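You operate a simulated robot arm through the tools that you are given. There is no shell and no other tool.

You run a simulated robot arm. Do the job below in one go: nothing can be reset, and whatever is moved stays where it is left.

JOB
Pour about 200 ml of cleaner into the jug and stand the paddle in it to soak.
Fine: bottle back on the bench; put the lid back on the pail of red paste that the paddle came out of. Set down upright: cleaner bottle.

The check looks at the end state, three seconds after you hand in, the way a careful person would. Anything else that was tipped, shoved, dropped, spilled or broken makes it a failure. A push-on lid holds only when it is set on centred and level and pressed home; a screw cap is set on level and turned clockwise until tight.

ROBOT AND FRAMES
A 7-joint arm with a two-finger parallel gripper, fixed in place. Base frame: the origin is on the floor under the middle of its stand, x ahead of it, y to its left, z up. Readings come in m, rad, newtons and seconds.
With the tool pointing down near the work surface it reaches from about 0.4 to 0.9 m from the base axis. Its first joint turns from -2.496 to 2.496 rad. Payload 3 kg.
Tool frame: the origin (TCP) lies between the finger pads and is the grasp point; the fingertips stand 0.03 m ahead of it; z points along the fingers, y is the line along which they close. The gripper opens to 0.094 m. The fingers are 0.028 m wide and 0.01 m thick; the gripper's body (0.05 by 0.096 m) begins 0.055 m behind the TCP.
Orientation is that of the tool frame in the base frame, as a unit quaternion [x, y, z, w]. With the fingers straight down and closing along the base's y, the tool's x points along the base's -x, its y along +y and its z along -z.

CONTROLS
- The arm moves only by the tool servo_tool. Its argument "deltas" is a list that holds one entry, the list of rows, each a list of 7 numbers: the shift along the tool's x, y, z in mm, then the turn, a rotation vector about the tool's x, y, z in rad, then the gripper command, from -1 (fully open) to 1 (shut), values between in proportion. In form: [[[dx, dy, dz, wx, wy, wz, hand], ...]]. A call has 1 to 20 rows; each row shifts and turns the commanded pose from where the row before left it, along the tool's axes as they then stand. Each row takes 0.2 s and may step no farther than 0.05 m and 0.15 rad from the row before; otherwise, or with a gripper value out of range, the whole call is refused. A pose out of reach is approached as far as the arm can. The call stops where the force on the tool passes 40 N (or 10 N more than at its start, if that is more) or the arm is blocked; 0.2 s more then pass. Each finger travels about 0.072 m/s and halts on what it meets, pressing with about 33 N; the grip force reading is that of the motor and also rises with nothing between the fingers. The clock runs only during rows and for 0.2 s after the last one: add rows that do not move to give the fingers time. It gives the time, the measured TCP pose, the force on the tool (base axes), the opening and the grip force at its end, in the units of the frame above (readings bear some noise), with the torque about the TCP (base axes, N m) and any sound that the robot's microphone picked up, and new pictures: "views" is both (left out), scene, wrist or none.
- Cameras (640 x 400 px; columns grow to the right, rows downward): "scene" is fixed at [0.0583, -0.6488, 1.6318]; the picture's right is [0.66, -0.75, 0.00], its down [-0.36, -0.32, -0.88] and it looks along [0.66, 0.58, -0.48] (base axes); focal length 322 px, centre (320, 200). "wrist" rides on the gripper at [0.076, 0.014, -0.102] in the tool frame; the picture's right is [-0.18, 0.98, 0.00], its down [-0.75, -0.14, -0.64] and it looks along [-0.63, -0.12, 0.77] (tool axes); focal length 243 px, centre (320, 200). There is no depth. A picture from a camera that has moved, and an enlarged one, comes with that camera's place and axes in the base frame and with its lens. The place of the scene camera against the robot may be out by one fixed shift of up to 0.012 m in any direction.
- inspect(camera, box): a new picture of the part [left, top, right, bottom] of that camera's present view, enlarged. The clock stands still meanwhile.
- job_done(): hands the job in; it is judged then, once.

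Nothing tells you positions but the pictures and the camera data. Unless the task says otherwise, let go and move clear before handing in.

The tools are called after "Call:" as name(argument=value, ...) on one line, values as JSON. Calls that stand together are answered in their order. servo_tool: Moves the arm, as the interface text tells. Its arguments: {"type":"object","properties":{"deltas":{"type":"array"},"views":{"type":"string","enum":["both","scene","wrist","none"]}},"required":["deltas"]} The other tools are called the same way: inspect (camera, box) takes an enlarged picture of a part of a camera's view; job_done () hands the job in.

At the start:

```text
clock: 0.0
eef_pos: [0.4421, 0.0824, 1.3434]
orientation: [0.001, 1.0, 0.0, 0.0]
wrist_force: [0.4, -1.0, -0.3]
moment: [0.01, 0.01, 0.0]
width: 0.0938
gripper_force: 0.0
```

scene: 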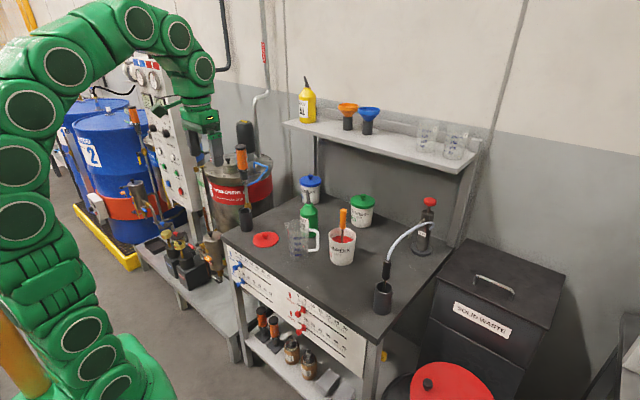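
wrist: 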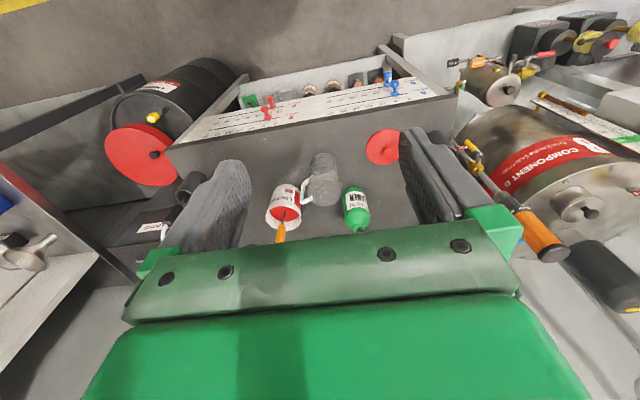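

I see a bench with a red lid, a jug, a green bottle and a white pail with an orange-handled paddle; two more closed pails stand behind. I'll look closer before moving.

Call:
inspect(camera="scene", box=[230, 160, 410, 290])

Call:
inspect(camera="wrist", box=[240, 110, 420, 250])

Call:
inspect(camera="scene", box=[280, 70, 490, 180])

```text
3.08 times, centred on (320, 225) of scene
camera zoom: at [0.0583, -0.6488, 1.6318], right [0.66, -0.75, 0.0], down [-0.36, -0.32, -0.88], along [0.66, 0.58, -0.48], focal length 990 px, centre (320, 123)
```

zoom: 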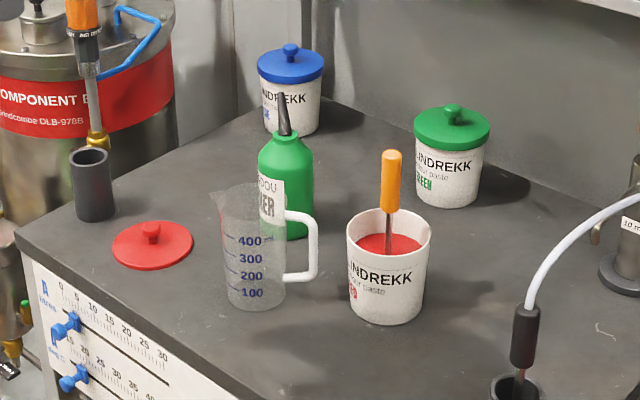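

```text
2.86 times, centred on (330, 180) of wrist
camera zoom: at [0.3663, 0.095, 1.4446], right [0.18, 0.98, 0.0], down [0.75, -0.14, 0.64], along [0.63, -0.12, -0.77], focal length 693 px, centre (291, 257)
```

zoom: 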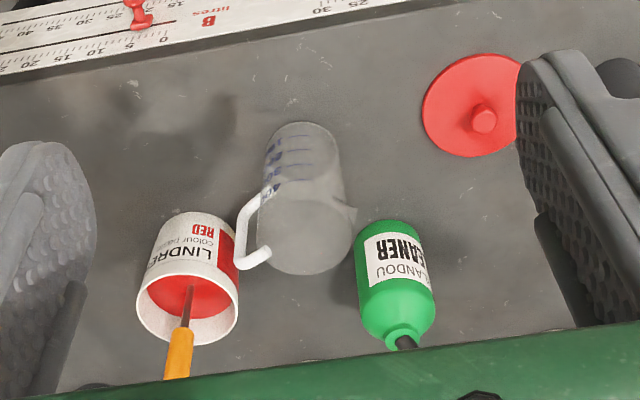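

```text
3.05 times, centred on (385, 125) of scene
camera zoom: at [0.0583, -0.6488, 1.6318], right [0.66, -0.75, 0.0], down [-0.36, -0.32, -0.88], along [0.66, 0.58, -0.48], focal length 981 px, centre (122, 429)
```

zoom: 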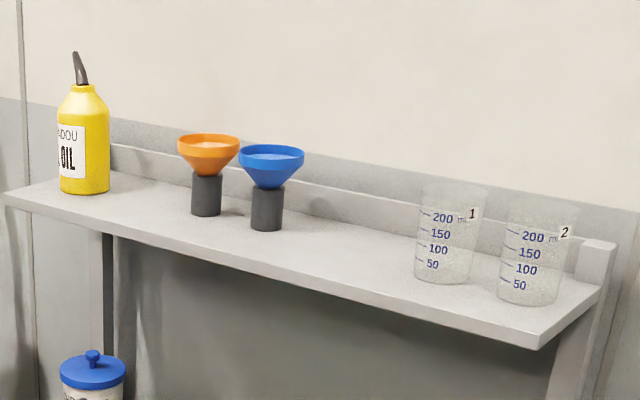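

The jug stands near x≈0.72, y≈0.04, with the bottle behind it, the pail to its right and the red lid to its left. I'll zoom in on each item for detail before moving.

Call:
inspect(camera="scene", box=[280, 180, 330, 260])

Call:
inspect(camera="scene", box=[320, 195, 370, 270])

Call:
inspect(camera="wrist", box=[330, 180, 390, 240])

Call:
inspect(camera="wrist", box=[250, 170, 320, 250])

```text
5.00 times, centred on (305, 220) of scene
camera zoom: at [0.0583, -0.6488, 1.6318], right [0.66, -0.75, 0.0], down [-0.36, -0.32, -0.88], along [0.66, 0.58, -0.48], focal length 1609 px, centre (395, 100)
```

zoom: 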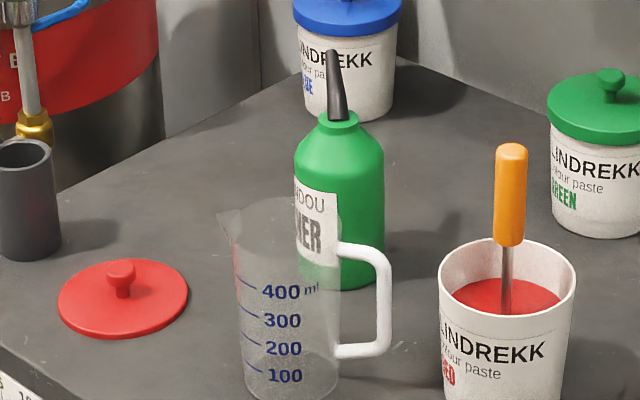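

```text
5.33 times, centred on (345, 232) of scene
camera zoom: at [0.0583, -0.6488, 1.6318], right [0.66, -0.75, 0.0], down [-0.36, -0.32, -0.88], along [0.66, 0.58, -0.48], focal length 1716 px, centre (187, 27)
```

zoom: 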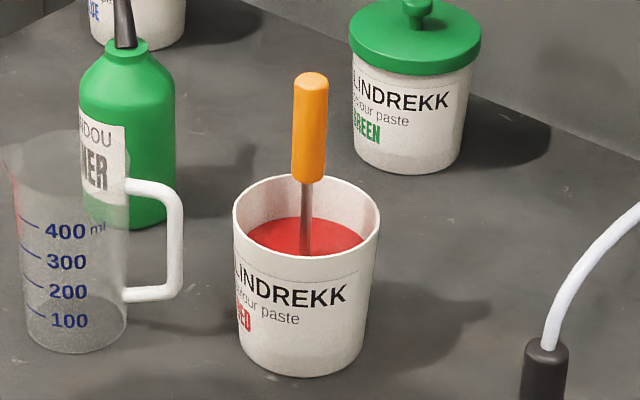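

```text
6.67 times, centred on (360, 210) of wrist
camera zoom: at [0.3663, 0.095, 1.4446], right [0.18, 0.98, 0.0], down [0.75, -0.14, 0.64], along [0.63, -0.12, -0.77], focal length 1618 px, centre (53, 133)
```

zoom: 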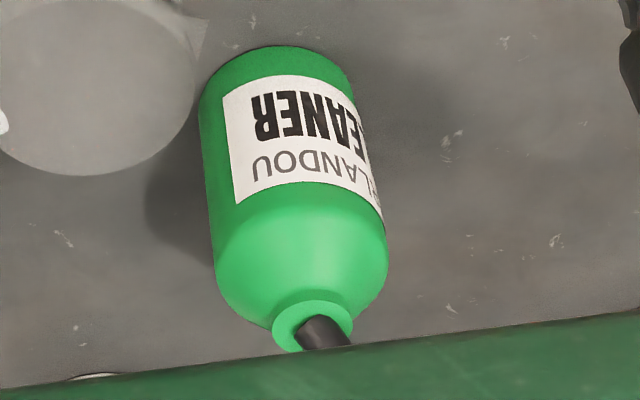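

```text
5.00 times, centred on (285, 210) of wrist
camera zoom: at [0.3663, 0.095, 1.4446], right [0.18, 0.98, 0.0], down [0.75, -0.14, 0.64], along [0.63, -0.12, -0.77], focal length 1213 px, centre (495, 150)
```

zoom: 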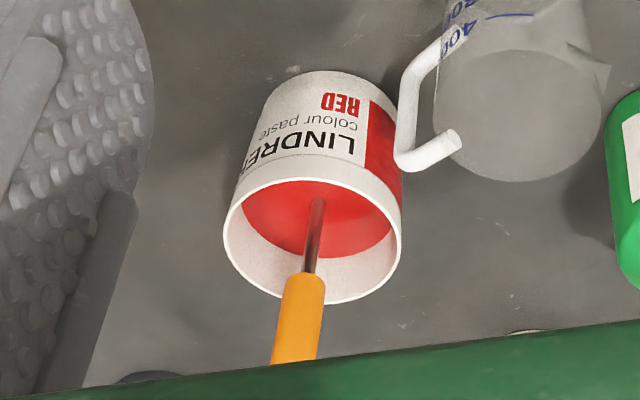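

The cleaner bottle has an open dark spout leaning to one side, and the jug's handle faces the pail. Next I'll check the gripper and the wider surroundings for clearances.

Call:
inspect(camera="scene", box=[150, 60, 290, 260])

Call:
inspect(camera="scene", box=[0, 0, 260, 400])

Call:
inspect(camera="scene", box=[360, 180, 450, 320])

```text
2.00 times, centred on (220, 160) of scene
camera zoom: at [0.0583, -0.6488, 1.6318], right [0.66, -0.75, 0.0], down [-0.36, -0.32, -0.88], along [0.66, 0.58, -0.48], focal length 644 px, centre (520, 280)
```

zoom: 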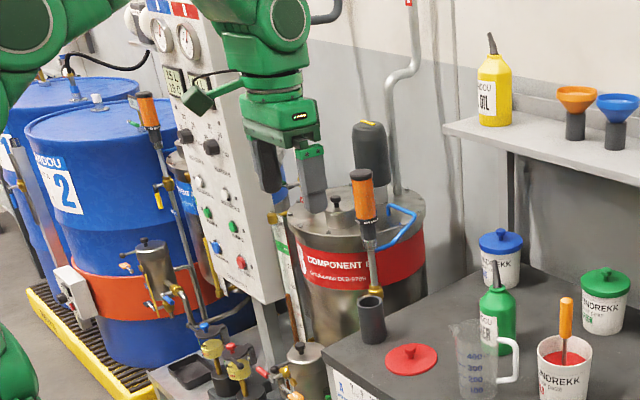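

```text
1.00 times, centred on (130, 200) of scene (not enlarged: the box is as wide or as high as the picture)
camera zoom: at [0.0583, -0.6488, 1.6318], right [0.66, -0.75, 0.0], down [-0.36, -0.32, -0.88], along [0.66, 0.58, -0.48], focal length 322 px, centre (510, 200)
```

zoom: 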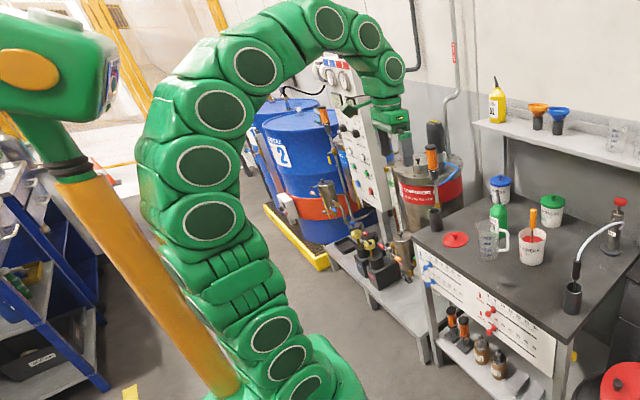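

```text
2.86 times, centred on (405, 250) of scene
camera zoom: at [0.0583, -0.6488, 1.6318], right [0.66, -0.75, 0.0], down [-0.36, -0.32, -0.88], along [0.66, 0.58, -0.48], focal length 919 px, centre (77, 57)
```

zoom: 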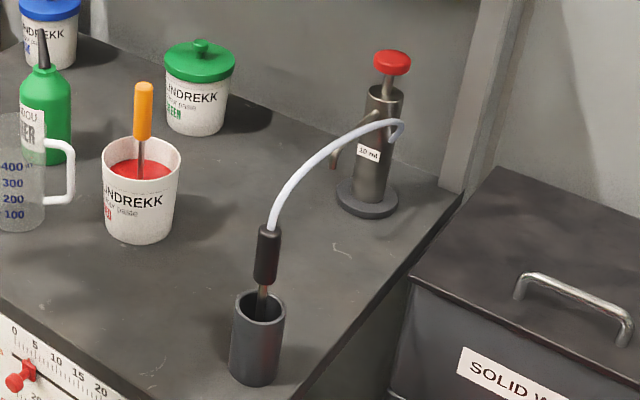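

The robot has a camera bracket on the gripper's tool-x side, so I need room there. I'll lower a bit and tilt the tool forward so the wrist camera sees the bench items without the gripper covering them.

Call:
servo_tool(deltas=[[[0, 0, 30, 0, 0, 0, -1], [0, 0, 30, 0, 0, 0, -1], [0, 0, 30, 0, 0, 0, -1], [0, 0, 0, 0, -0.13, 0, -1], [0, 0, 0, 0, -0.13, 0, -1], [0, 0, 0, 0, -0.13, 0, -1], [0, 0, 0, 0, -0.13, 0, -1], [0, 0, 0, 0, 0, 0, -1]]])

```text
clock: 1.8
eef_pos: [0.4395, 0.0921, 1.2539]
orientation: [-0.004, 0.967, 0.032, 0.252]
wrist_force: [0.1, 0.2, -0.4]
moment: [-0.02, 0.01, 0.02]
width: 0.0938
gripper_force: 0.0
camera wrist: at [0.3229, 0.0993, 1.3059], right [0.14, 0.98, 0.15], down [0.35, -0.19, 0.92], along [0.93, -0.07, -0.37], focal length 243 px, centre (320, 200)
```

scene: 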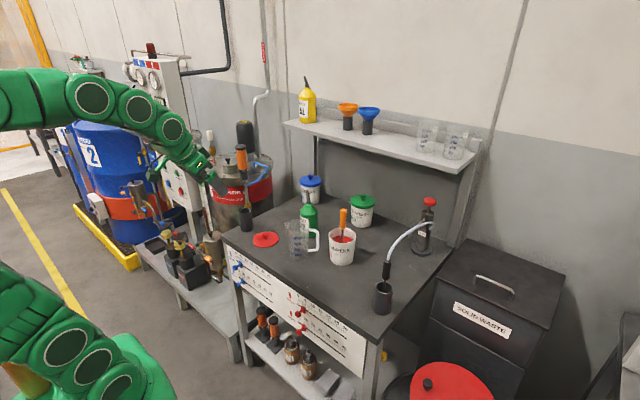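
wrist: 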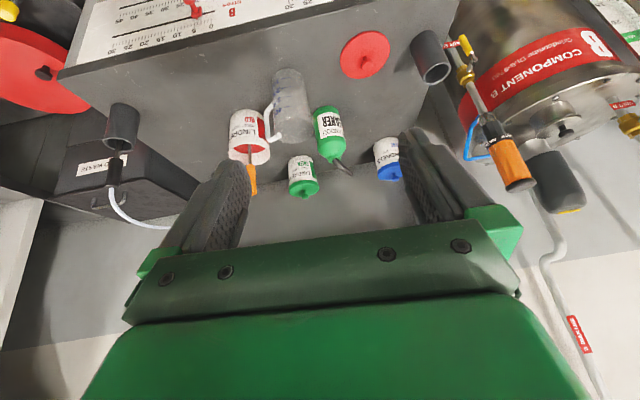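

The view now shows the whole bench row unobstructed. I'll zoom to measure lid, jug, bottle and pail and triangulate.

Call:
inspect(camera="wrist", box=[220, 60, 360, 200])

Call:
inspect(camera="wrist", box=[300, 20, 420, 190])

Call:
inspect(camera="wrist", box=[400, 20, 600, 220])

```text
2.86 times, centred on (290, 130) of wrist
camera zoom: at [0.3229, 0.0993, 1.3059], right [0.14, 0.98, 0.15], down [0.35, -0.19, 0.92], along [0.93, -0.07, -0.37], focal length 693 px, centre (406, 400)
```

zoom: 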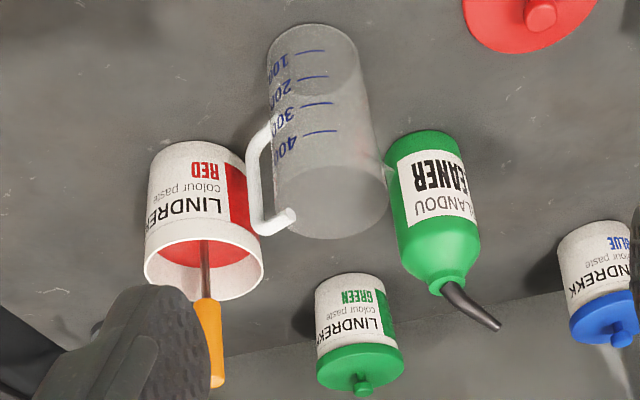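

```text
2.35 times, centred on (360, 105) of wrist
camera zoom: at [0.3229, 0.0993, 1.3059], right [0.14, 0.98, 0.15], down [0.35, -0.19, 0.92], along [0.93, -0.07, -0.37], focal length 571 px, centre (226, 424)
```

zoom: 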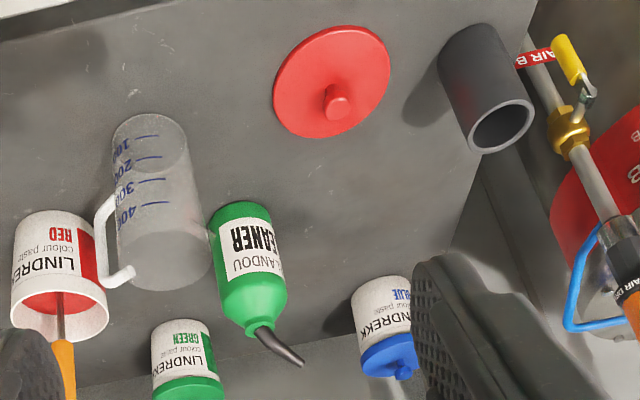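

```text
2.00 times, centred on (500, 120) of wrist
camera zoom: at [0.3229, 0.0993, 1.3059], right [0.14, 0.98, 0.15], down [0.35, -0.19, 0.92], along [0.93, -0.07, -0.37], focal length 485 px, centre (-40, 360)
```

zoom: 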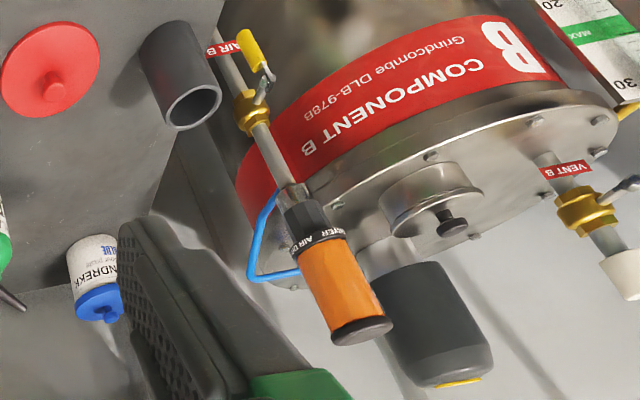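

Triangulated positions: bench about z 0.848, lid (0.703, 0.210), jug (0.727, 0.038, rim 0.986), bottle (0.851, 0.109, neck 1.00) with its spout leaning toward +x+y, and pail (0.815, -0.093, rim 0.958). I'll hold still briefly to see if the arm was still settling.

Call:
servo_tool(deltas=[[[0, 0, 0, 0, 0, 0, -1], [0, 0, 0, 0, 0, 0, -1], [0, 0, 0, 0, 0, 0, -1]]], views="none")

```text
clock: 2.6
eef_pos: [0.4396, 0.0923, 1.2538]
orientation: [-0.005, 0.968, 0.029, 0.25]
wrist_force: [-0.1, 0.3, 0.7]
moment: [-0.03, -0.01, 0.0]
width: 0.0938
gripper_force: 0.0
```

The arm settled with a small steady offset, so I'll trust the reported poses. Next I yaw the tool to about -35° and tilt it to about 30° below horizontal, high above the bench, to prepare a side grasp of the bottle.

Call:
servo_tool(deltas=[[[0, 0, 0, 0.0607, 0, 0.106, -1], [0, 0, 0, 0.0607, 0, 0.106, -1], [0, 0, 0, 0.0607, 0, 0.106, -1], [0, 0, 0, 0.0607, 0, 0.106, -1], [0, 0, 0, 0.0607, 0, 0.106, -1], [0, 0, 0, 0, -0.132, 0, -1], [0, 0, 0, 0, -0.132, 0, -1], [0, 0, 0, 0, -0.132, 0, -1], [0, 0, 0, 0, -0.132, 0, -1], [0, 0, 0, 0, 0, 0, -1]]])

```text
clock: 3.3
eef_pos: [0.431, 0.1274, 1.2537]
orientation: [0.126, 0.966, 0.118, 0.194]
wrist_force: [0.5, 0.6, 0.2]
moment: [-0.02, -0.01, 0.02]
width: 0.0939
gripper_force: 0.1
stopped in row 3: the arm was blocked; the commanded pose is now the measured one
camera wrist: at [0.3242, 0.1442, 1.3223], right [0.36, 0.87, 0.34], down [0.39, -0.47, 0.8], along [0.85, -0.16, -0.5], focal length 243 px, centre (320, 200)
```

scene: 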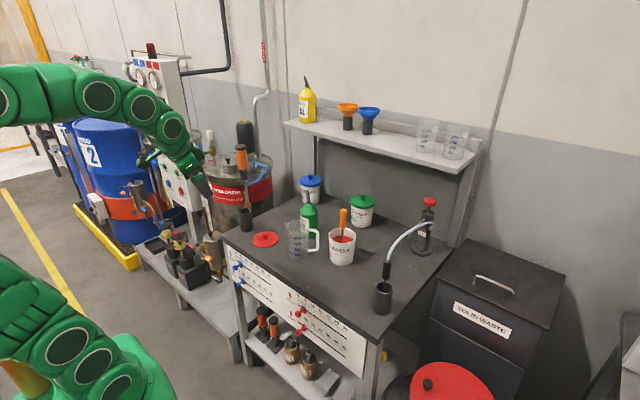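
wrist: 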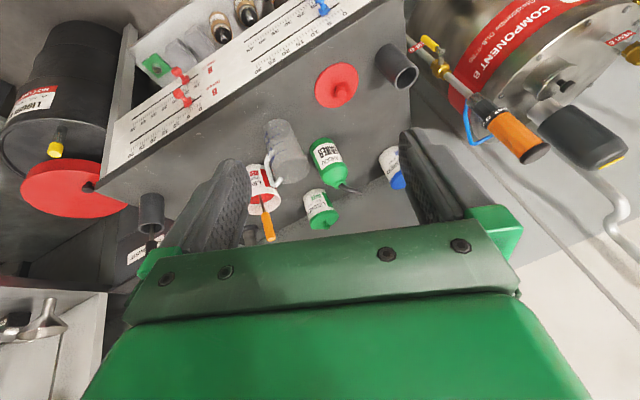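

The arm hit a joint limit folded this close to its base. I'll move farther out, over the lid at a safe height, and re-orient there.

Call:
servo_tool(deltas=[[[-23, 15.1, 35.9, 0, 0, 0, -1], [-23, 15.1, 35.9, 0, 0, 0, -1], [-23, 15.1, 35.9, 0, 0, 0, -1], [-23, 15.1, 35.9, 0, 0, 0, -1], [-23, 15.1, 35.9, 0, 0, 0, -1], [0, 0, 0, 0, 0, 0, -1]]])

```text
clock: 4.7
eef_pos: [0.6198, 0.194, 1.1559]
orientation: [0.127, 0.965, 0.116, 0.197]
wrist_force: [-0.3, 0.5, -0.3]
moment: [0.0, 0.03, 0.0]
width: 0.0939
gripper_force: 0.1
camera wrist: at [0.5128, 0.2107, 1.2229], right [0.36, 0.87, 0.33], down [0.38, -0.46, 0.8], along [0.85, -0.16, -0.5], focal length 243 px, centre (320, 200)
```

scene: 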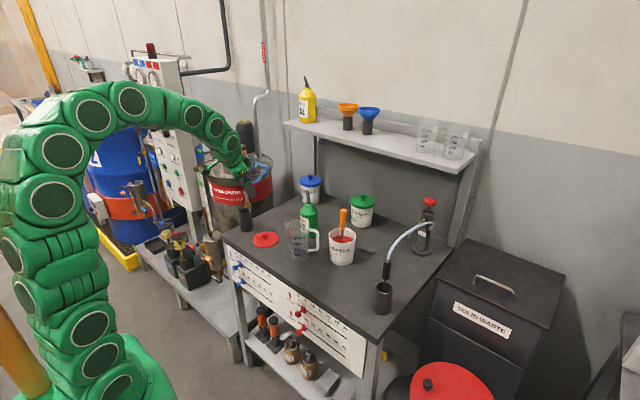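
wrist: 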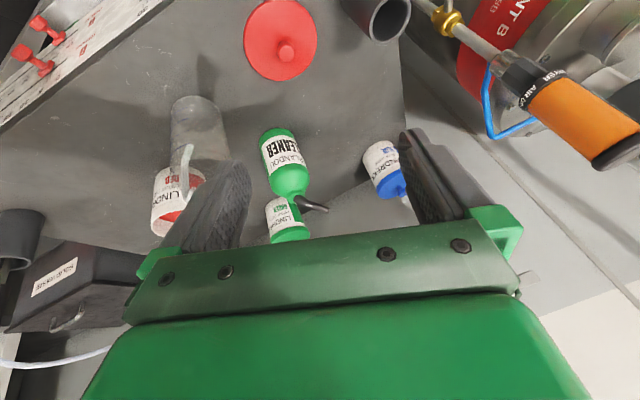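

The arm tracks well here. I'll now rotate the tool toward the planned grasp orientation, heading -35° and 30° below horizontal.

Call:
servo_tool(deltas=[[[0, 0, 0, 0.0684, -0.1022, 0.0182, -1], [0, 0, 0, 0.0684, -0.1022, 0.0182, -1], [0, 0, 0, 0.0684, -0.1022, 0.0182, -1], [0, 0, 0, 0.0684, -0.1022, 0.0182, -1], [0, 0, 0, 0.0684, -0.1022, 0.0182, -1], [0, 0, 0, 0.0684, -0.1022, 0.0182, -1], [0, 0, 0, 0.0684, -0.1022, 0.0182, -1], [0, 0, 0, 0, 0, 0, -1]]])

```text
clock: 6.5
eef_pos: [0.6215, 0.1947, 1.1552]
orientation: [0.26, 0.826, -0.151, 0.477]
wrist_force: [-0.4, 1.0, -0.8]
moment: [-0.01, -0.01, -0.01]
width: 0.0939
gripper_force: 0.0
camera wrist: at [0.5257, 0.2786, 1.1392], right [0.64, 0.75, 0.16], down [-0.23, -0.01, 0.97], along [0.73, -0.66, 0.17], focal length 243 px, centre (320, 200)
```

scene: 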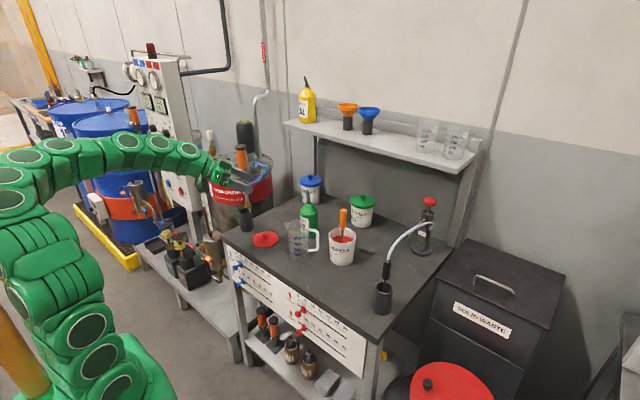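
wrist: 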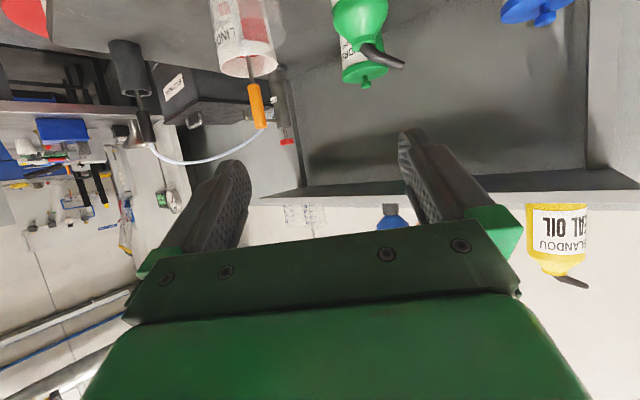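

Orientation reached exactly. Before touching the bottle I'll rehearse the pouring motion in free space, yaw +25° then tilt about 100°, to make sure the joints allow it.

Call:
servo_tool(deltas=[[[0, 0, 0, -0.0944, 0, -0.0545, -1], [0, 0, 0, -0.0944, 0, -0.0545, -1], [0, 0, 0, -0.0944, 0, -0.0545, -1], [0, 0, 0, -0.0944, 0, -0.0545, -1], [0, 0, 0, 0.0673, 0, -0.1166, -1], [0, 0, 0, 0.0673, 0, -0.1166, -1], [0, 0, 0, 0.0673, 0, -0.1166, -1], [0, 0, 0, 0.0673, 0, -0.1166, -1], [0, 0, 0, 0.0673, 0, -0.1166, -1], [0, 0, 0, 0.0673, 0, -0.1166, -1], [0, 0, 0, 0.0673, 0, -0.1166, -1], [0, 0, 0, 0.0673, 0, -0.1166, -1], [0, 0, 0, 0.0673, 0, -0.1166, -1], [0, 0, 0, 0.0673, 0, -0.1166, -1], [0, 0, 0, 0.0673, 0, -0.1166, -1], [0, 0, 0, 0.0673, 0, -0.1166, -1], [0, 0, 0, 0.0673, 0, -0.1166, -1], [0, 0, 0, 0, 0, 0, -1]]])

```text
clock: 10.3
eef_pos: [0.6224, 0.1953, 1.1557]
orientation: [0.334, -0.585, 0.691, -0.261]
wrist_force: [-0.1, -0.4, 0.1]
moment: [0.0, 0.0, 0.01]
width: 0.0941
gripper_force: 0.0
camera wrist: at [0.4944, 0.1996, 1.1435], right [0.09, -0.04, -1.0], down [0.0, 1.0, -0.04], along [1.0, 0.01, 0.09], focal length 243 px, centre (320, 200)
```

scene: 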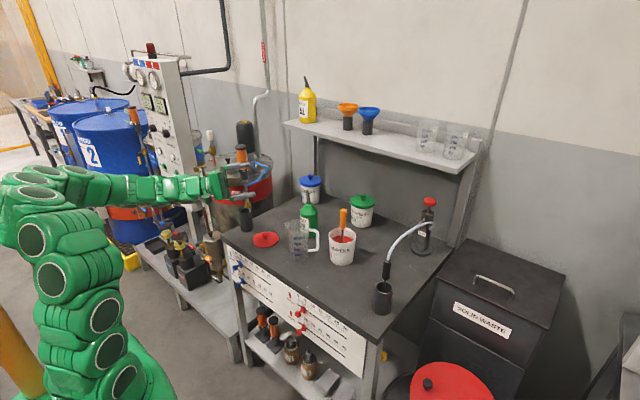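
wrist: 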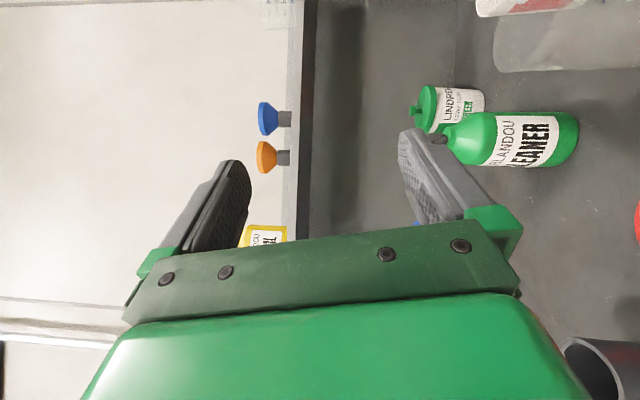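

The pouring roll is reachable. I'll also rehearse the pouring spot beside the jug at a safe height, and then return.

Call:
servo_tool(deltas=[[[24.9, 7.5, 38, 0, 0, 0, -1], [24.9, 7.5, 38, 0, 0, 0, -1], [24.9, 7.5, 38, 0, 0, 0, -1], [24.9, 7.5, 38, 0, 0, 0, -1], [24.9, 7.5, 38, 0, 0, 0, -1], [24.9, 7.5, 38, 0, 0, 0, -1], [0, 0, 0, 0, 0, 0, -1]]])

```text
clock: 11.9
eef_pos: [0.6973, -0.0692, 1.1555]
orientation: [0.334, -0.585, 0.691, -0.26]
wrist_force: [0.4, 0.7, -0.9]
moment: [0.01, 0.04, 0.0]
width: 0.0939
gripper_force: 0.1
camera wrist: at [0.5695, -0.0647, 1.1428], right [0.09, -0.04, -1.0], down [0.0, 1.0, -0.04], along [1.0, 0.01, 0.09], focal length 243 px, centre (320, 200)
```

scene: 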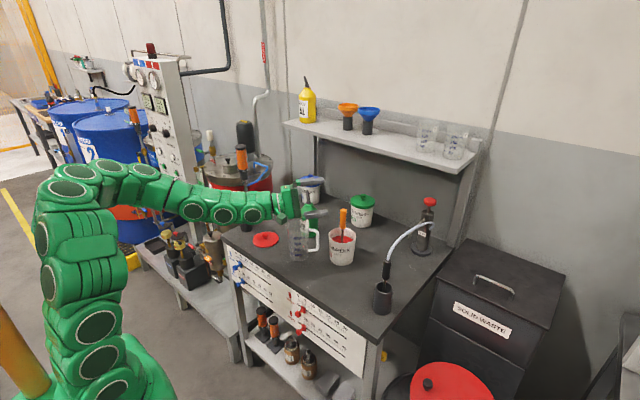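
wrist: 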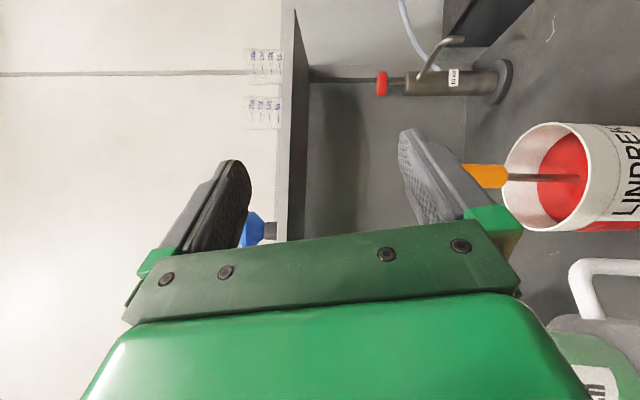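

The pouring pose is reachable and the jug stays in view of the scene camera. I'll now back out the same way and return to the grasp orientation.

Call:
servo_tool(deltas=[[[-24.9, -7.5, -38, 0, 0, 0, -1], [-24.9, -7.5, -38, 0, 0, 0, -1], [-24.9, -7.5, -38, 0, 0, 0, -1], [-24.9, -7.5, -38, 0, 0, 0, -1], [-24.9, -7.5, -38, 0, 0, 0, -1], [-24.9, -7.5, -38, 0, 0, 0, -1], [0, 0, 0, -0.0673, 0, 0.1166, -1], [0, 0, 0, -0.0673, 0, 0.1166, -1], [0, 0, 0, -0.0673, 0, 0.1166, -1], [0, 0, 0, -0.0673, 0, 0.1166, -1], [0, 0, 0, -0.0673, 0, 0.1166, -1], [0, 0, 0, -0.0673, 0, 0.1166, -1], [0, 0, 0, -0.0673, 0, 0.1166, -1], [0, 0, 0, -0.0673, 0, 0.1166, -1], [0, 0, 0, -0.0673, 0, 0.1166, -1], [0, 0, 0, -0.0673, 0, 0.1166, -1], [0, 0, 0, -0.0673, 0, 0.1166, -1], [0, 0, 0, -0.0673, 0, 0.1166, -1], [0, 0, 0, -0.0673, 0, 0.1166, -1]]], views="none")

Call:
servo_tool(deltas=[[[0, 0, 0, 0.0944, 0, 0.0545, -1], [0, 0, 0, 0.0944, 0, 0.0545, -1], [0, 0, 0, 0.0944, 0, 0.0545, -1], [0, 0, 0, 0.0944, 0, 0.0545, -1], [0, 0, 0, 0, 0, 0, -1]]])

```text
clock: 15.9
eef_pos: [0.62, 0.1948, 1.157]
orientation: [0.076, 0.862, -0.043, 0.499]
wrist_force: [0.2, 0.0, 0.2]
moment: [-0.02, 0.01, 0.02]
width: 0.0938
gripper_force: 0.0
```

```text
clock: 17.1
eef_pos: [0.6232, 0.1936, 1.156]
orientation: [0.261, 0.825, -0.152, 0.477]
wrist_force: [0.4, -0.3, 0.0]
moment: [-0.01, -0.01, 0.03]
width: 0.0939
gripper_force: 0.0
camera wrist: at [0.5265, 0.2788, 1.1397], right [0.64, 0.75, 0.16], down [-0.23, -0.01, 0.97], along [0.73, -0.66, 0.17], focal length 243 px, centre (320, 200)
```

scene: 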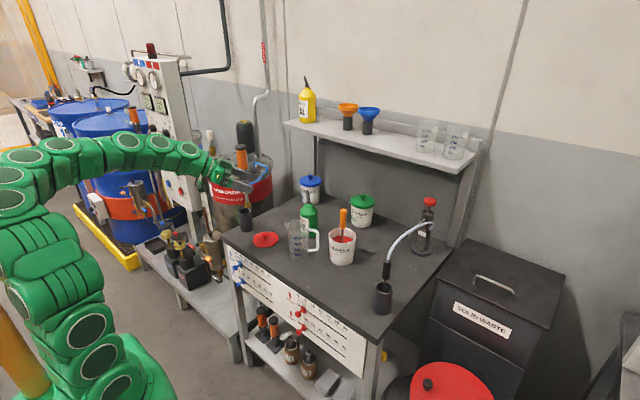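
wrist: 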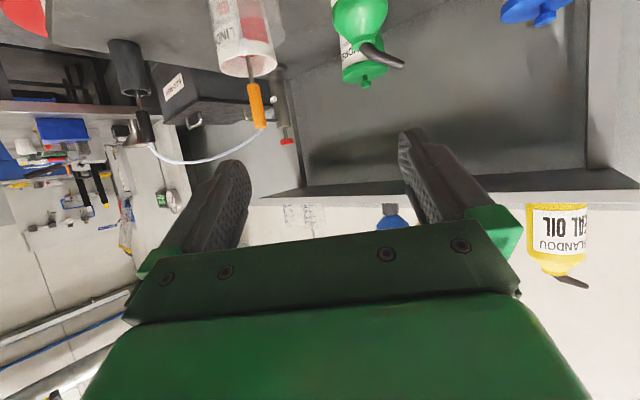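

Back in the grasp orientation. I'll advance to a pre-grasp point about 15 cm short of the bottle and check alignment there.

Call:
servo_tool(deltas=[[[19.5, 15.5, 41.8, 0, 0, 0, -1], [19.5, 15.5, 41.8, 0, 0, 0, -1], [19.5, 15.5, 41.8, 0, 0, 0, -1], [19.5, 15.5, 41.8, 0, 0, 0, -1], [0, 0, 0, 0, 0, 0, -1]]])

Call:
inspect(camera="scene", box=[220, 150, 370, 270])

```text
clock: 18.3
eef_pos: [0.7432, 0.1843, 1.0059]
orientation: [0.261, 0.826, -0.152, 0.477]
wrist_force: [0.3, -0.9, 1.0]
moment: [0.0, 0.0, 0.02]
width: 0.094
gripper_force: 0.0
camera wrist: at [0.6483, 0.2684, 0.99], right [0.64, 0.75, 0.16], down [-0.23, -0.01, 0.97], along [0.73, -0.66, 0.16], focal length 243 px, centre (320, 200)
```

scene: 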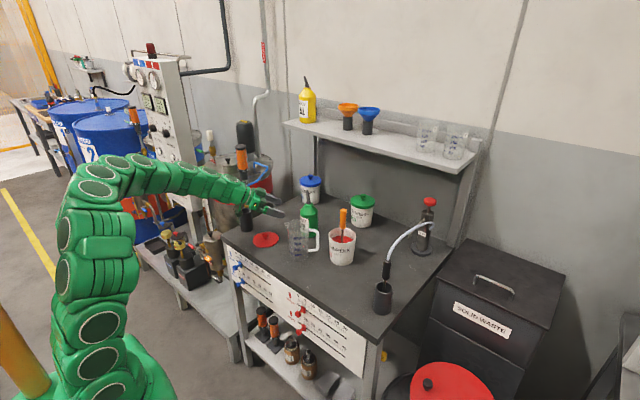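
wrist: 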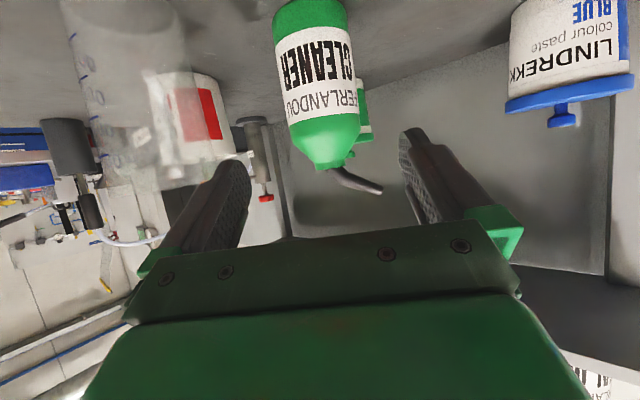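

```text
3.33 times, centred on (295, 210) of scene
camera zoom: at [0.0583, -0.6488, 1.6318], right [0.66, -0.75, 0.0], down [-0.36, -0.32, -0.88], along [0.66, 0.58, -0.48], focal length 1073 px, centre (403, 167)
```

zoom: 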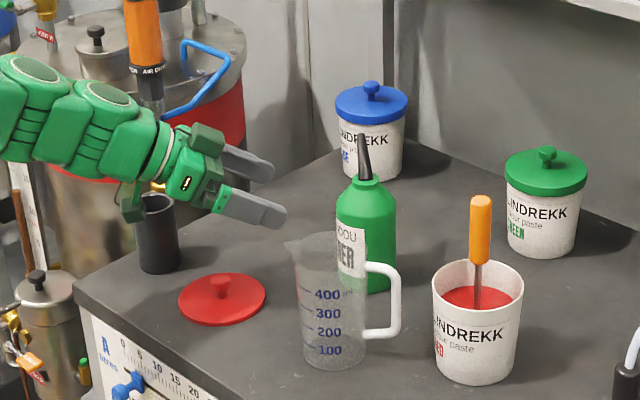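

The bottle is centred between the fingers to within about 2 mm. I'll advance 15 cm along the fingers, to TCP near (0.850, 0.110, 0.931), with the gripper still open.

Call:
servo_tool(deltas=[[[0, 1.5, 30, 0, 0, 0, -1], [0, 0, 30, 0, 0, 0, -1], [0, 0, 30, 0, 0, 0, -1], [0, 0, 25, 0, 0, 0, -1], [0, 0, 20, 0, 0, 0, -1], [0, 0, 15, 0, 0, 0, -1], [0, 0, 0, 0, 0, 0, -1]]])

Call:
inspect(camera="scene", box=[250, 160, 370, 270])

```text
clock: 19.9
eef_pos: [0.8507, 0.1098, 0.9297]
orientation: [0.261, 0.825, -0.152, 0.478]
wrist_force: [0.5, 0.4, -0.2]
moment: [0.0, 0.0, 0.01]
width: 0.0939
gripper_force: 0.1
camera wrist: at [0.7563, 0.1943, 0.9134], right [0.64, 0.75, 0.16], down [-0.23, -0.01, 0.97], along [0.73, -0.66, 0.16], focal length 243 px, centre (320, 200)
```

scene: 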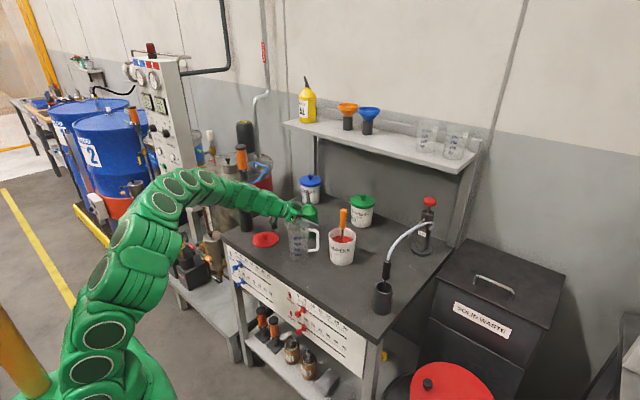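
wrist: 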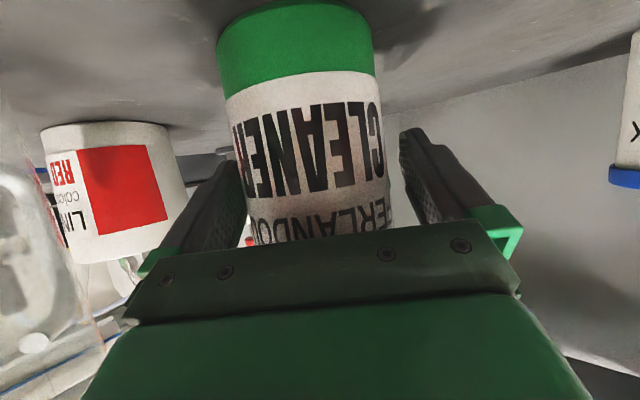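

```text
3.64 times, centred on (310, 215) of scene
camera zoom: at [0.0583, -0.6488, 1.6318], right [0.66, -0.75, 0.0], down [-0.36, -0.32, -0.88], along [0.66, 0.58, -0.48], focal length 1170 px, centre (356, 146)
```

zoom: 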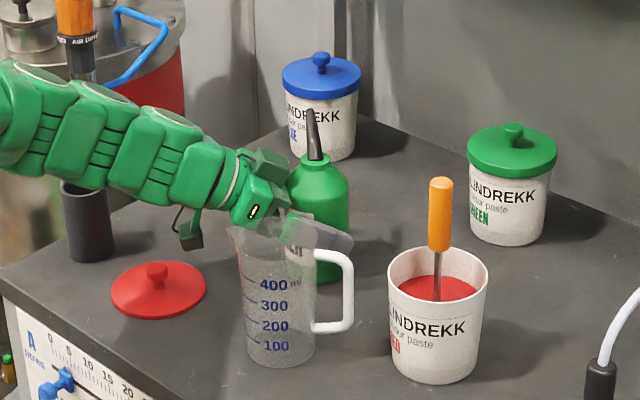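

The bottle sits within about 1 mm of the finger centre line and nothing is touching. I'll close the gripper on it.

Call:
servo_tool(deltas=[[[0, 0, 0, 0, 0, 0, -0.6], [0, 0, 0, 0, 0, 0, -0.4], [0, 0, 0, 0, 0, 0, 0], [0, 0, 0, 0, 0, 0, 1], [0, 0, 0, 0, 0, 0, 1], [0, 0, 0, 0, 0, 0, 1]]])

```text
clock: 21.3
eef_pos: [0.8514, 0.1112, 0.9287]
orientation: [0.261, 0.825, -0.152, 0.477]
wrist_force: [0.3, -1.3, 0.9]
moment: [-0.21, 0.08, 0.05]
width: 0.0749
gripper_force: 33.1
camera wrist: at [0.7561, 0.1942, 0.9134], right [0.64, 0.75, 0.16], down [-0.23, -0.01, 0.97], along [0.73, -0.66, 0.16], focal length 243 px, centre (320, 200)
```

scene: 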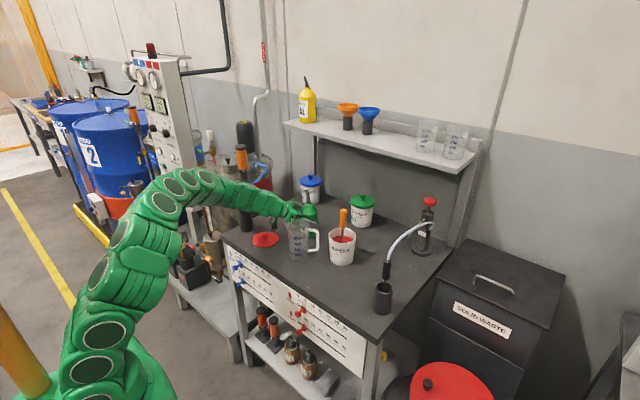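
wrist: 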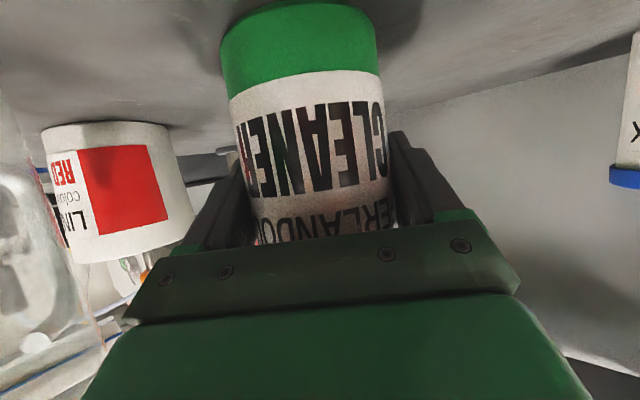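

Grip is firm on a 75 mm bottle. I'll lift it straight up 12 cm and read its weight.

Call:
servo_tool(deltas=[[[-8.7, 0, -5, 0, 0, 0, 1], [-17.3, 0, -10, 0, 0, 0, 1], [-26, 0, -15, 0, 0, 0, 1], [-26, 0, -15, 0, 0, 0, 1], [-26, 0, -15, 0, 0, 0, 1], [0, 0, 0, 0, 0, 0, 1], [0, 0, 0, 0, 0, 0, 1], [0, 0, 0, 0, 0, 0, 1]]])

Call:
inspect(camera="scene", box=[250, 140, 370, 270])

```text
clock: 23.1
eef_pos: [0.8505, 0.1117, 1.0513]
orientation: [0.261, 0.825, -0.152, 0.477]
wrist_force: [-0.4, -0.1, -4.2]
moment: [-0.01, -0.01, -0.03]
width: 0.0748
gripper_force: 32.6
camera wrist: at [0.7546, 0.1954, 1.0351], right [0.64, 0.75, 0.16], down [-0.23, -0.01, 0.97], along [0.73, -0.66, 0.16], focal length 243 px, centre (320, 200)
```

scene: 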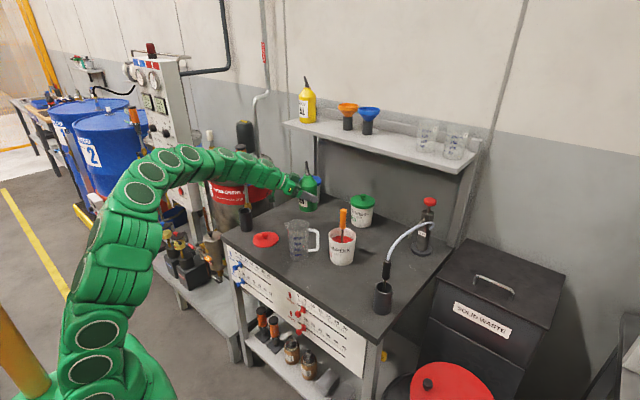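
wrist: 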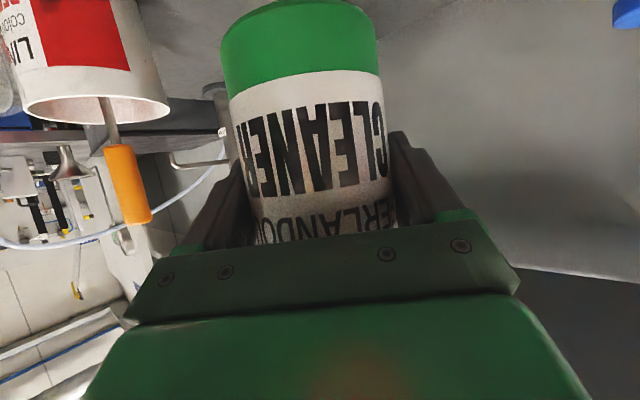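

```text
3.08 times, centred on (310, 205) of scene
camera zoom: at [0.0583, -0.6488, 1.6318], right [0.66, -0.75, 0.0], down [-0.36, -0.32, -0.88], along [0.66, 0.58, -0.48], focal length 990 px, centre (351, 185)
```

zoom: 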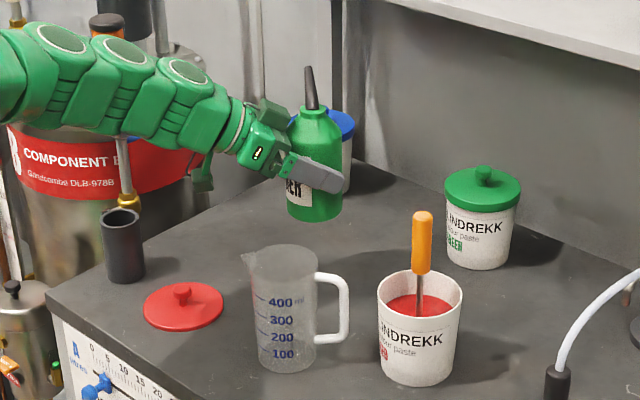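

The bottle with its contents weighs about 0.43 kg. I'll raise it more, yaw +25°, and carry it upright to the pouring spot beside the jug.

Call:
servo_tool(deltas=[[[-34.6, 0, -20, 0, 0, 0, 1], [-34.6, 0, -20, 0, 0, 0, 1], [0, 0, 0, -0.0944, 0, -0.0545, 1], [0, 0, 0, -0.0944, 0, -0.0545, 1], [0, 0, 0, -0.0944, 0, -0.0545, 1], [0, 0, 0, -0.0944, 0, -0.0545, 1], [9.65, -34, -16.7, 0, 0, 0, 1], [9.65, -34, -16.7, 0, 0, 0, 1], [9.65, -34, -16.7, 0, 0, 0, 1], [9.65, -34, -16.7, 0, 0, 0, 1], [9.65, -34, -16.7, 0, 0, 0, 1], [9.65, -34, -16.7, 0, 0, 0, 1], [0, 0, 0, 0, 0, 0, 1], [0, 0, 0, 0, 0, 0, 1], [0, 0, 0, 0, 0, 0, 1]]])

Call:
inspect(camera="scene", box=[250, 140, 370, 270])

```text
clock: 26.3
eef_pos: [0.7011, -0.0692, 1.1284]
orientation: [0.076, 0.862, -0.045, 0.498]
wrist_force: [0.3, 0.3, -5.4]
moment: [-0.01, -0.04, 0.03]
width: 0.0752
gripper_force: 32.7
camera wrist: at [0.5801, -0.0342, 1.1129], right [0.26, 0.95, 0.16], down [-0.2, -0.11, 0.97], along [0.94, -0.29, 0.16], focal length 243 px, centre (320, 200)
```

scene: 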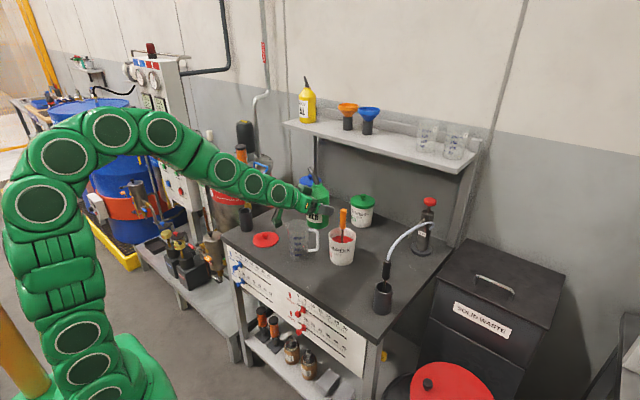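
wrist: 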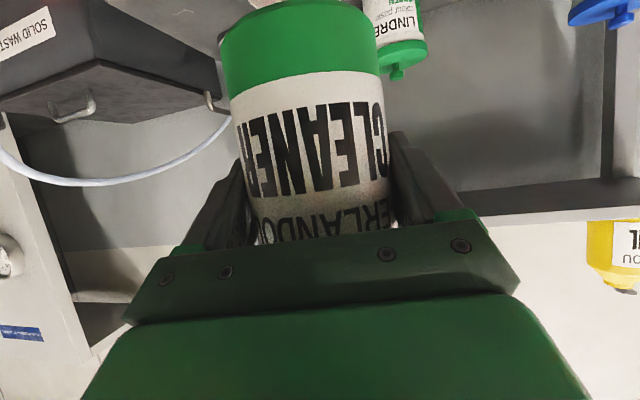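

```text
3.08 times, centred on (310, 205) of scene
camera zoom: at [0.0583, -0.6488, 1.6318], right [0.66, -0.75, 0.0], down [-0.36, -0.32, -0.88], along [0.66, 0.58, -0.48], focal length 990 px, centre (351, 185)
```

zoom: 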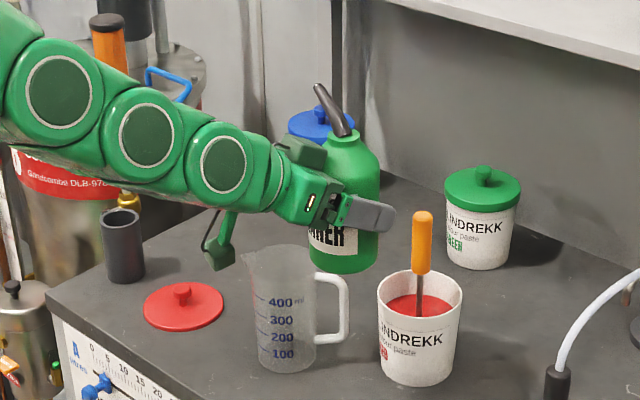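

The spout tip checks out at the expected place relative to the gripper. I'll lower slightly, tilt the bottle to about 50° toward the jug, which should be below the flow angle, and look.

Call:
servo_tool(deltas=[[[29.4, 0, 17, 0, 0, 0, 1], [29.4, 0, 17, 0, 0, 0, 1], [0, 0, 0, 0.0623, 0, -0.108, 1], [0, 0, 0, 0.0623, 0, -0.108, 1], [0, 0, 0, 0.0623, 0, -0.108, 1], [0, 0, 0, 0.0623, 0, -0.108, 1], [0, 0, 0, 0.0623, 0, -0.108, 1], [0, 0, 0, 0.0623, 0, -0.108, 1], [0, 0, 0, 0.0623, 0, -0.108, 1], [0, 0, 0, 0, 0, 0, 1]]])

Call:
inspect(camera="scene", box=[260, 160, 370, 270])

```text
clock: 28.5
eef_pos: [0.7019, -0.0694, 1.0619]
orientation: [-0.142, 0.8, -0.405, 0.419]
wrist_force: [-0.1, 0.5, -3.2]
moment: [0.02, 0.0, 0.02]
width: 0.0747
gripper_force: 33.1
camera wrist: at [0.5762, -0.05, 1.0405], right [0.22, 0.72, -0.65], down [-0.06, 0.68, 0.73], along [0.97, -0.12, 0.2], focal length 243 px, centre (320, 200)
```

scene: 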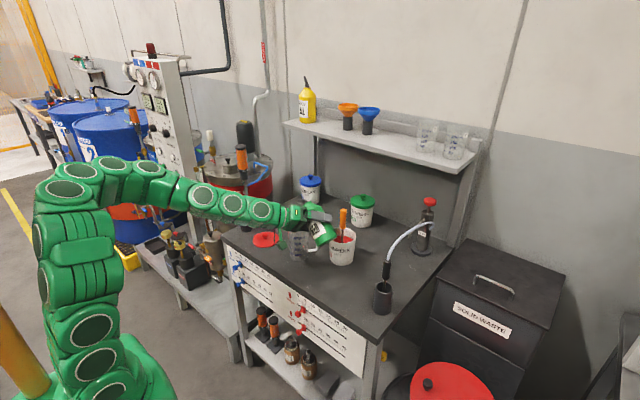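
wrist: 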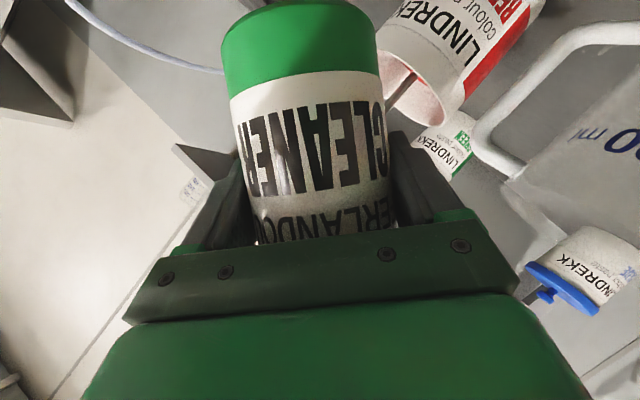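

```text
3.64 times, centred on (315, 215) of scene
camera zoom: at [0.0583, -0.6488, 1.6318], right [0.66, -0.75, 0.0], down [-0.36, -0.32, -0.88], along [0.66, 0.58, -0.48], focal length 1170 px, centre (338, 146)
```

zoom: 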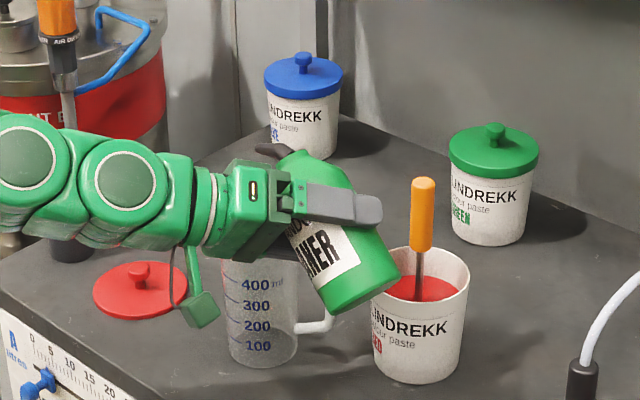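

The bottle is tilted 50° with its spout over the jug. I'll zoom on the jug to see if anything has flowed yet.

Call:
inspect(camera="scene", box=[280, 195, 330, 260])

Call:
servo_tool(deltas=[[[0, 0, 0, 0, 0, 0, 1], [0, 0, 0, 0, 0, 0, 1]]], views="none")

Call:
servo_tool(deltas=[[[0, 0, 0, 0, 0, 0, 1], [0, 0, 0, 0, 0, 0, 1]]], views="none")

```text
6.15 times, centred on (305, 228) of scene
camera zoom: at [0.0583, -0.6488, 1.6318], right [0.66, -0.75, 0.0], down [-0.36, -0.32, -0.88], along [0.66, 0.58, -0.48], focal length 1980 px, centre (412, 31)
```

zoom: 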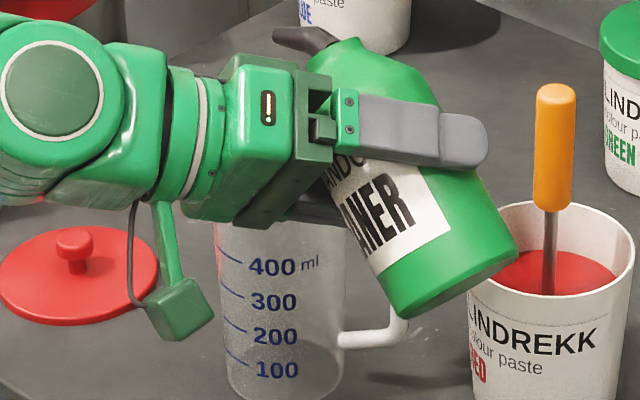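

```text
clock: 29.1
eef_pos: [0.7015, -0.0681, 1.0626]
orientation: [-0.143, 0.8, -0.405, 0.418]
wrist_force: [0.8, 0.9, -3.5]
moment: [0.02, -0.01, 0.0]
width: 0.0746
gripper_force: 32.5
```

```text
clock: 29.7
eef_pos: [0.7015, -0.0693, 1.0607]
orientation: [-0.143, 0.8, -0.406, 0.418]
wrist_force: [0.4, 0.0, -4.2]
moment: [0.04, -0.01, -0.01]
width: 0.0747
gripper_force: 32.8
```

Nothing has flowed yet, and the tip sits right over the jug's centre at about z 1.085. I'll tilt in small steps and check the jug after each one.

Call:
servo_tool(deltas=[[[0, 0, 0, 0.0218, 0, -0.0378, 1], [0, 0, 0, 0.0218, 0, -0.0378, 1], [0, 0, 0, 0, 0, 0, 1], [0, 0, 0, 0, 0, 0, 1]]], views="none")

Call:
inspect(camera="scene", box=[280, 195, 330, 260])

```text
clock: 30.7
eef_pos: [0.702, -0.0695, 1.0621]
orientation: [-0.163, 0.785, -0.438, 0.406]
wrist_force: [0.3, 0.6, -4.6]
moment: [0.02, -0.03, 0.01]
width: 0.0752
gripper_force: 32.8
```

```text
6.15 times, centred on (305, 228) of scene
camera zoom: at [0.0583, -0.6488, 1.6318], right [0.66, -0.75, 0.0], down [-0.36, -0.32, -0.88], along [0.66, 0.58, -0.48], focal length 1980 px, centre (412, 31)
```

zoom: 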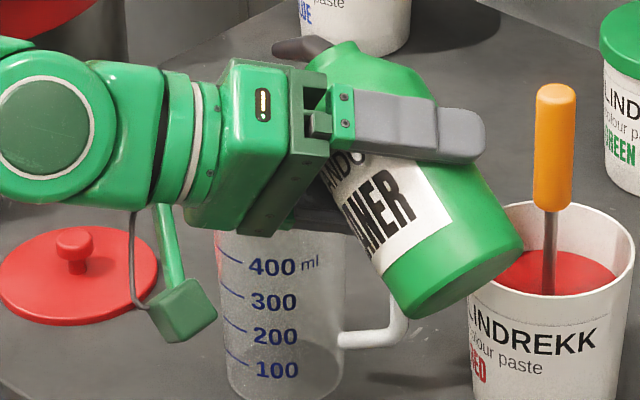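

Still no flow at 55°. Next step is 60°.

Call:
servo_tool(deltas=[[[0, 0, 0, 0.0218, 0, -0.0378, 1], [0, 0, 0, 0.0218, 0, -0.0378, 1], [0, 0, 0, 0, 0, 0, 1], [0, 0, 0, 0, 0, 0, 1]]], views="none")

Call:
inspect(camera="scene", box=[280, 195, 330, 260])

```text
clock: 31.7
eef_pos: [0.7015, -0.0696, 1.0612]
orientation: [-0.184, 0.769, -0.47, 0.393]
wrist_force: [0.5, -0.2, -5.2]
moment: [0.04, -0.03, -0.01]
width: 0.0749
gripper_force: 33.0
```

```text
6.15 times, centred on (305, 228) of scene
camera zoom: at [0.0583, -0.6488, 1.6318], right [0.66, -0.75, 0.0], down [-0.36, -0.32, -0.88], along [0.66, 0.58, -0.48], focal length 1980 px, centre (412, 31)
```

zoom: 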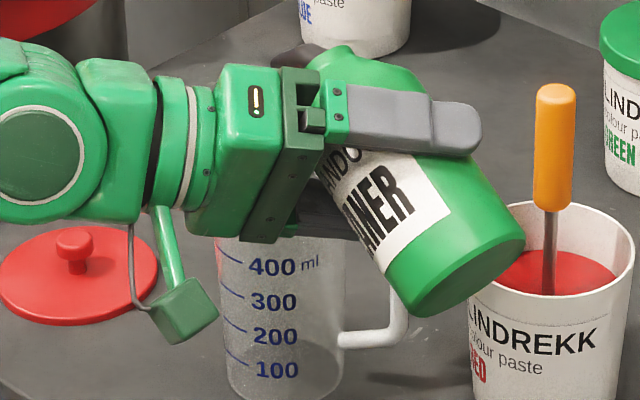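

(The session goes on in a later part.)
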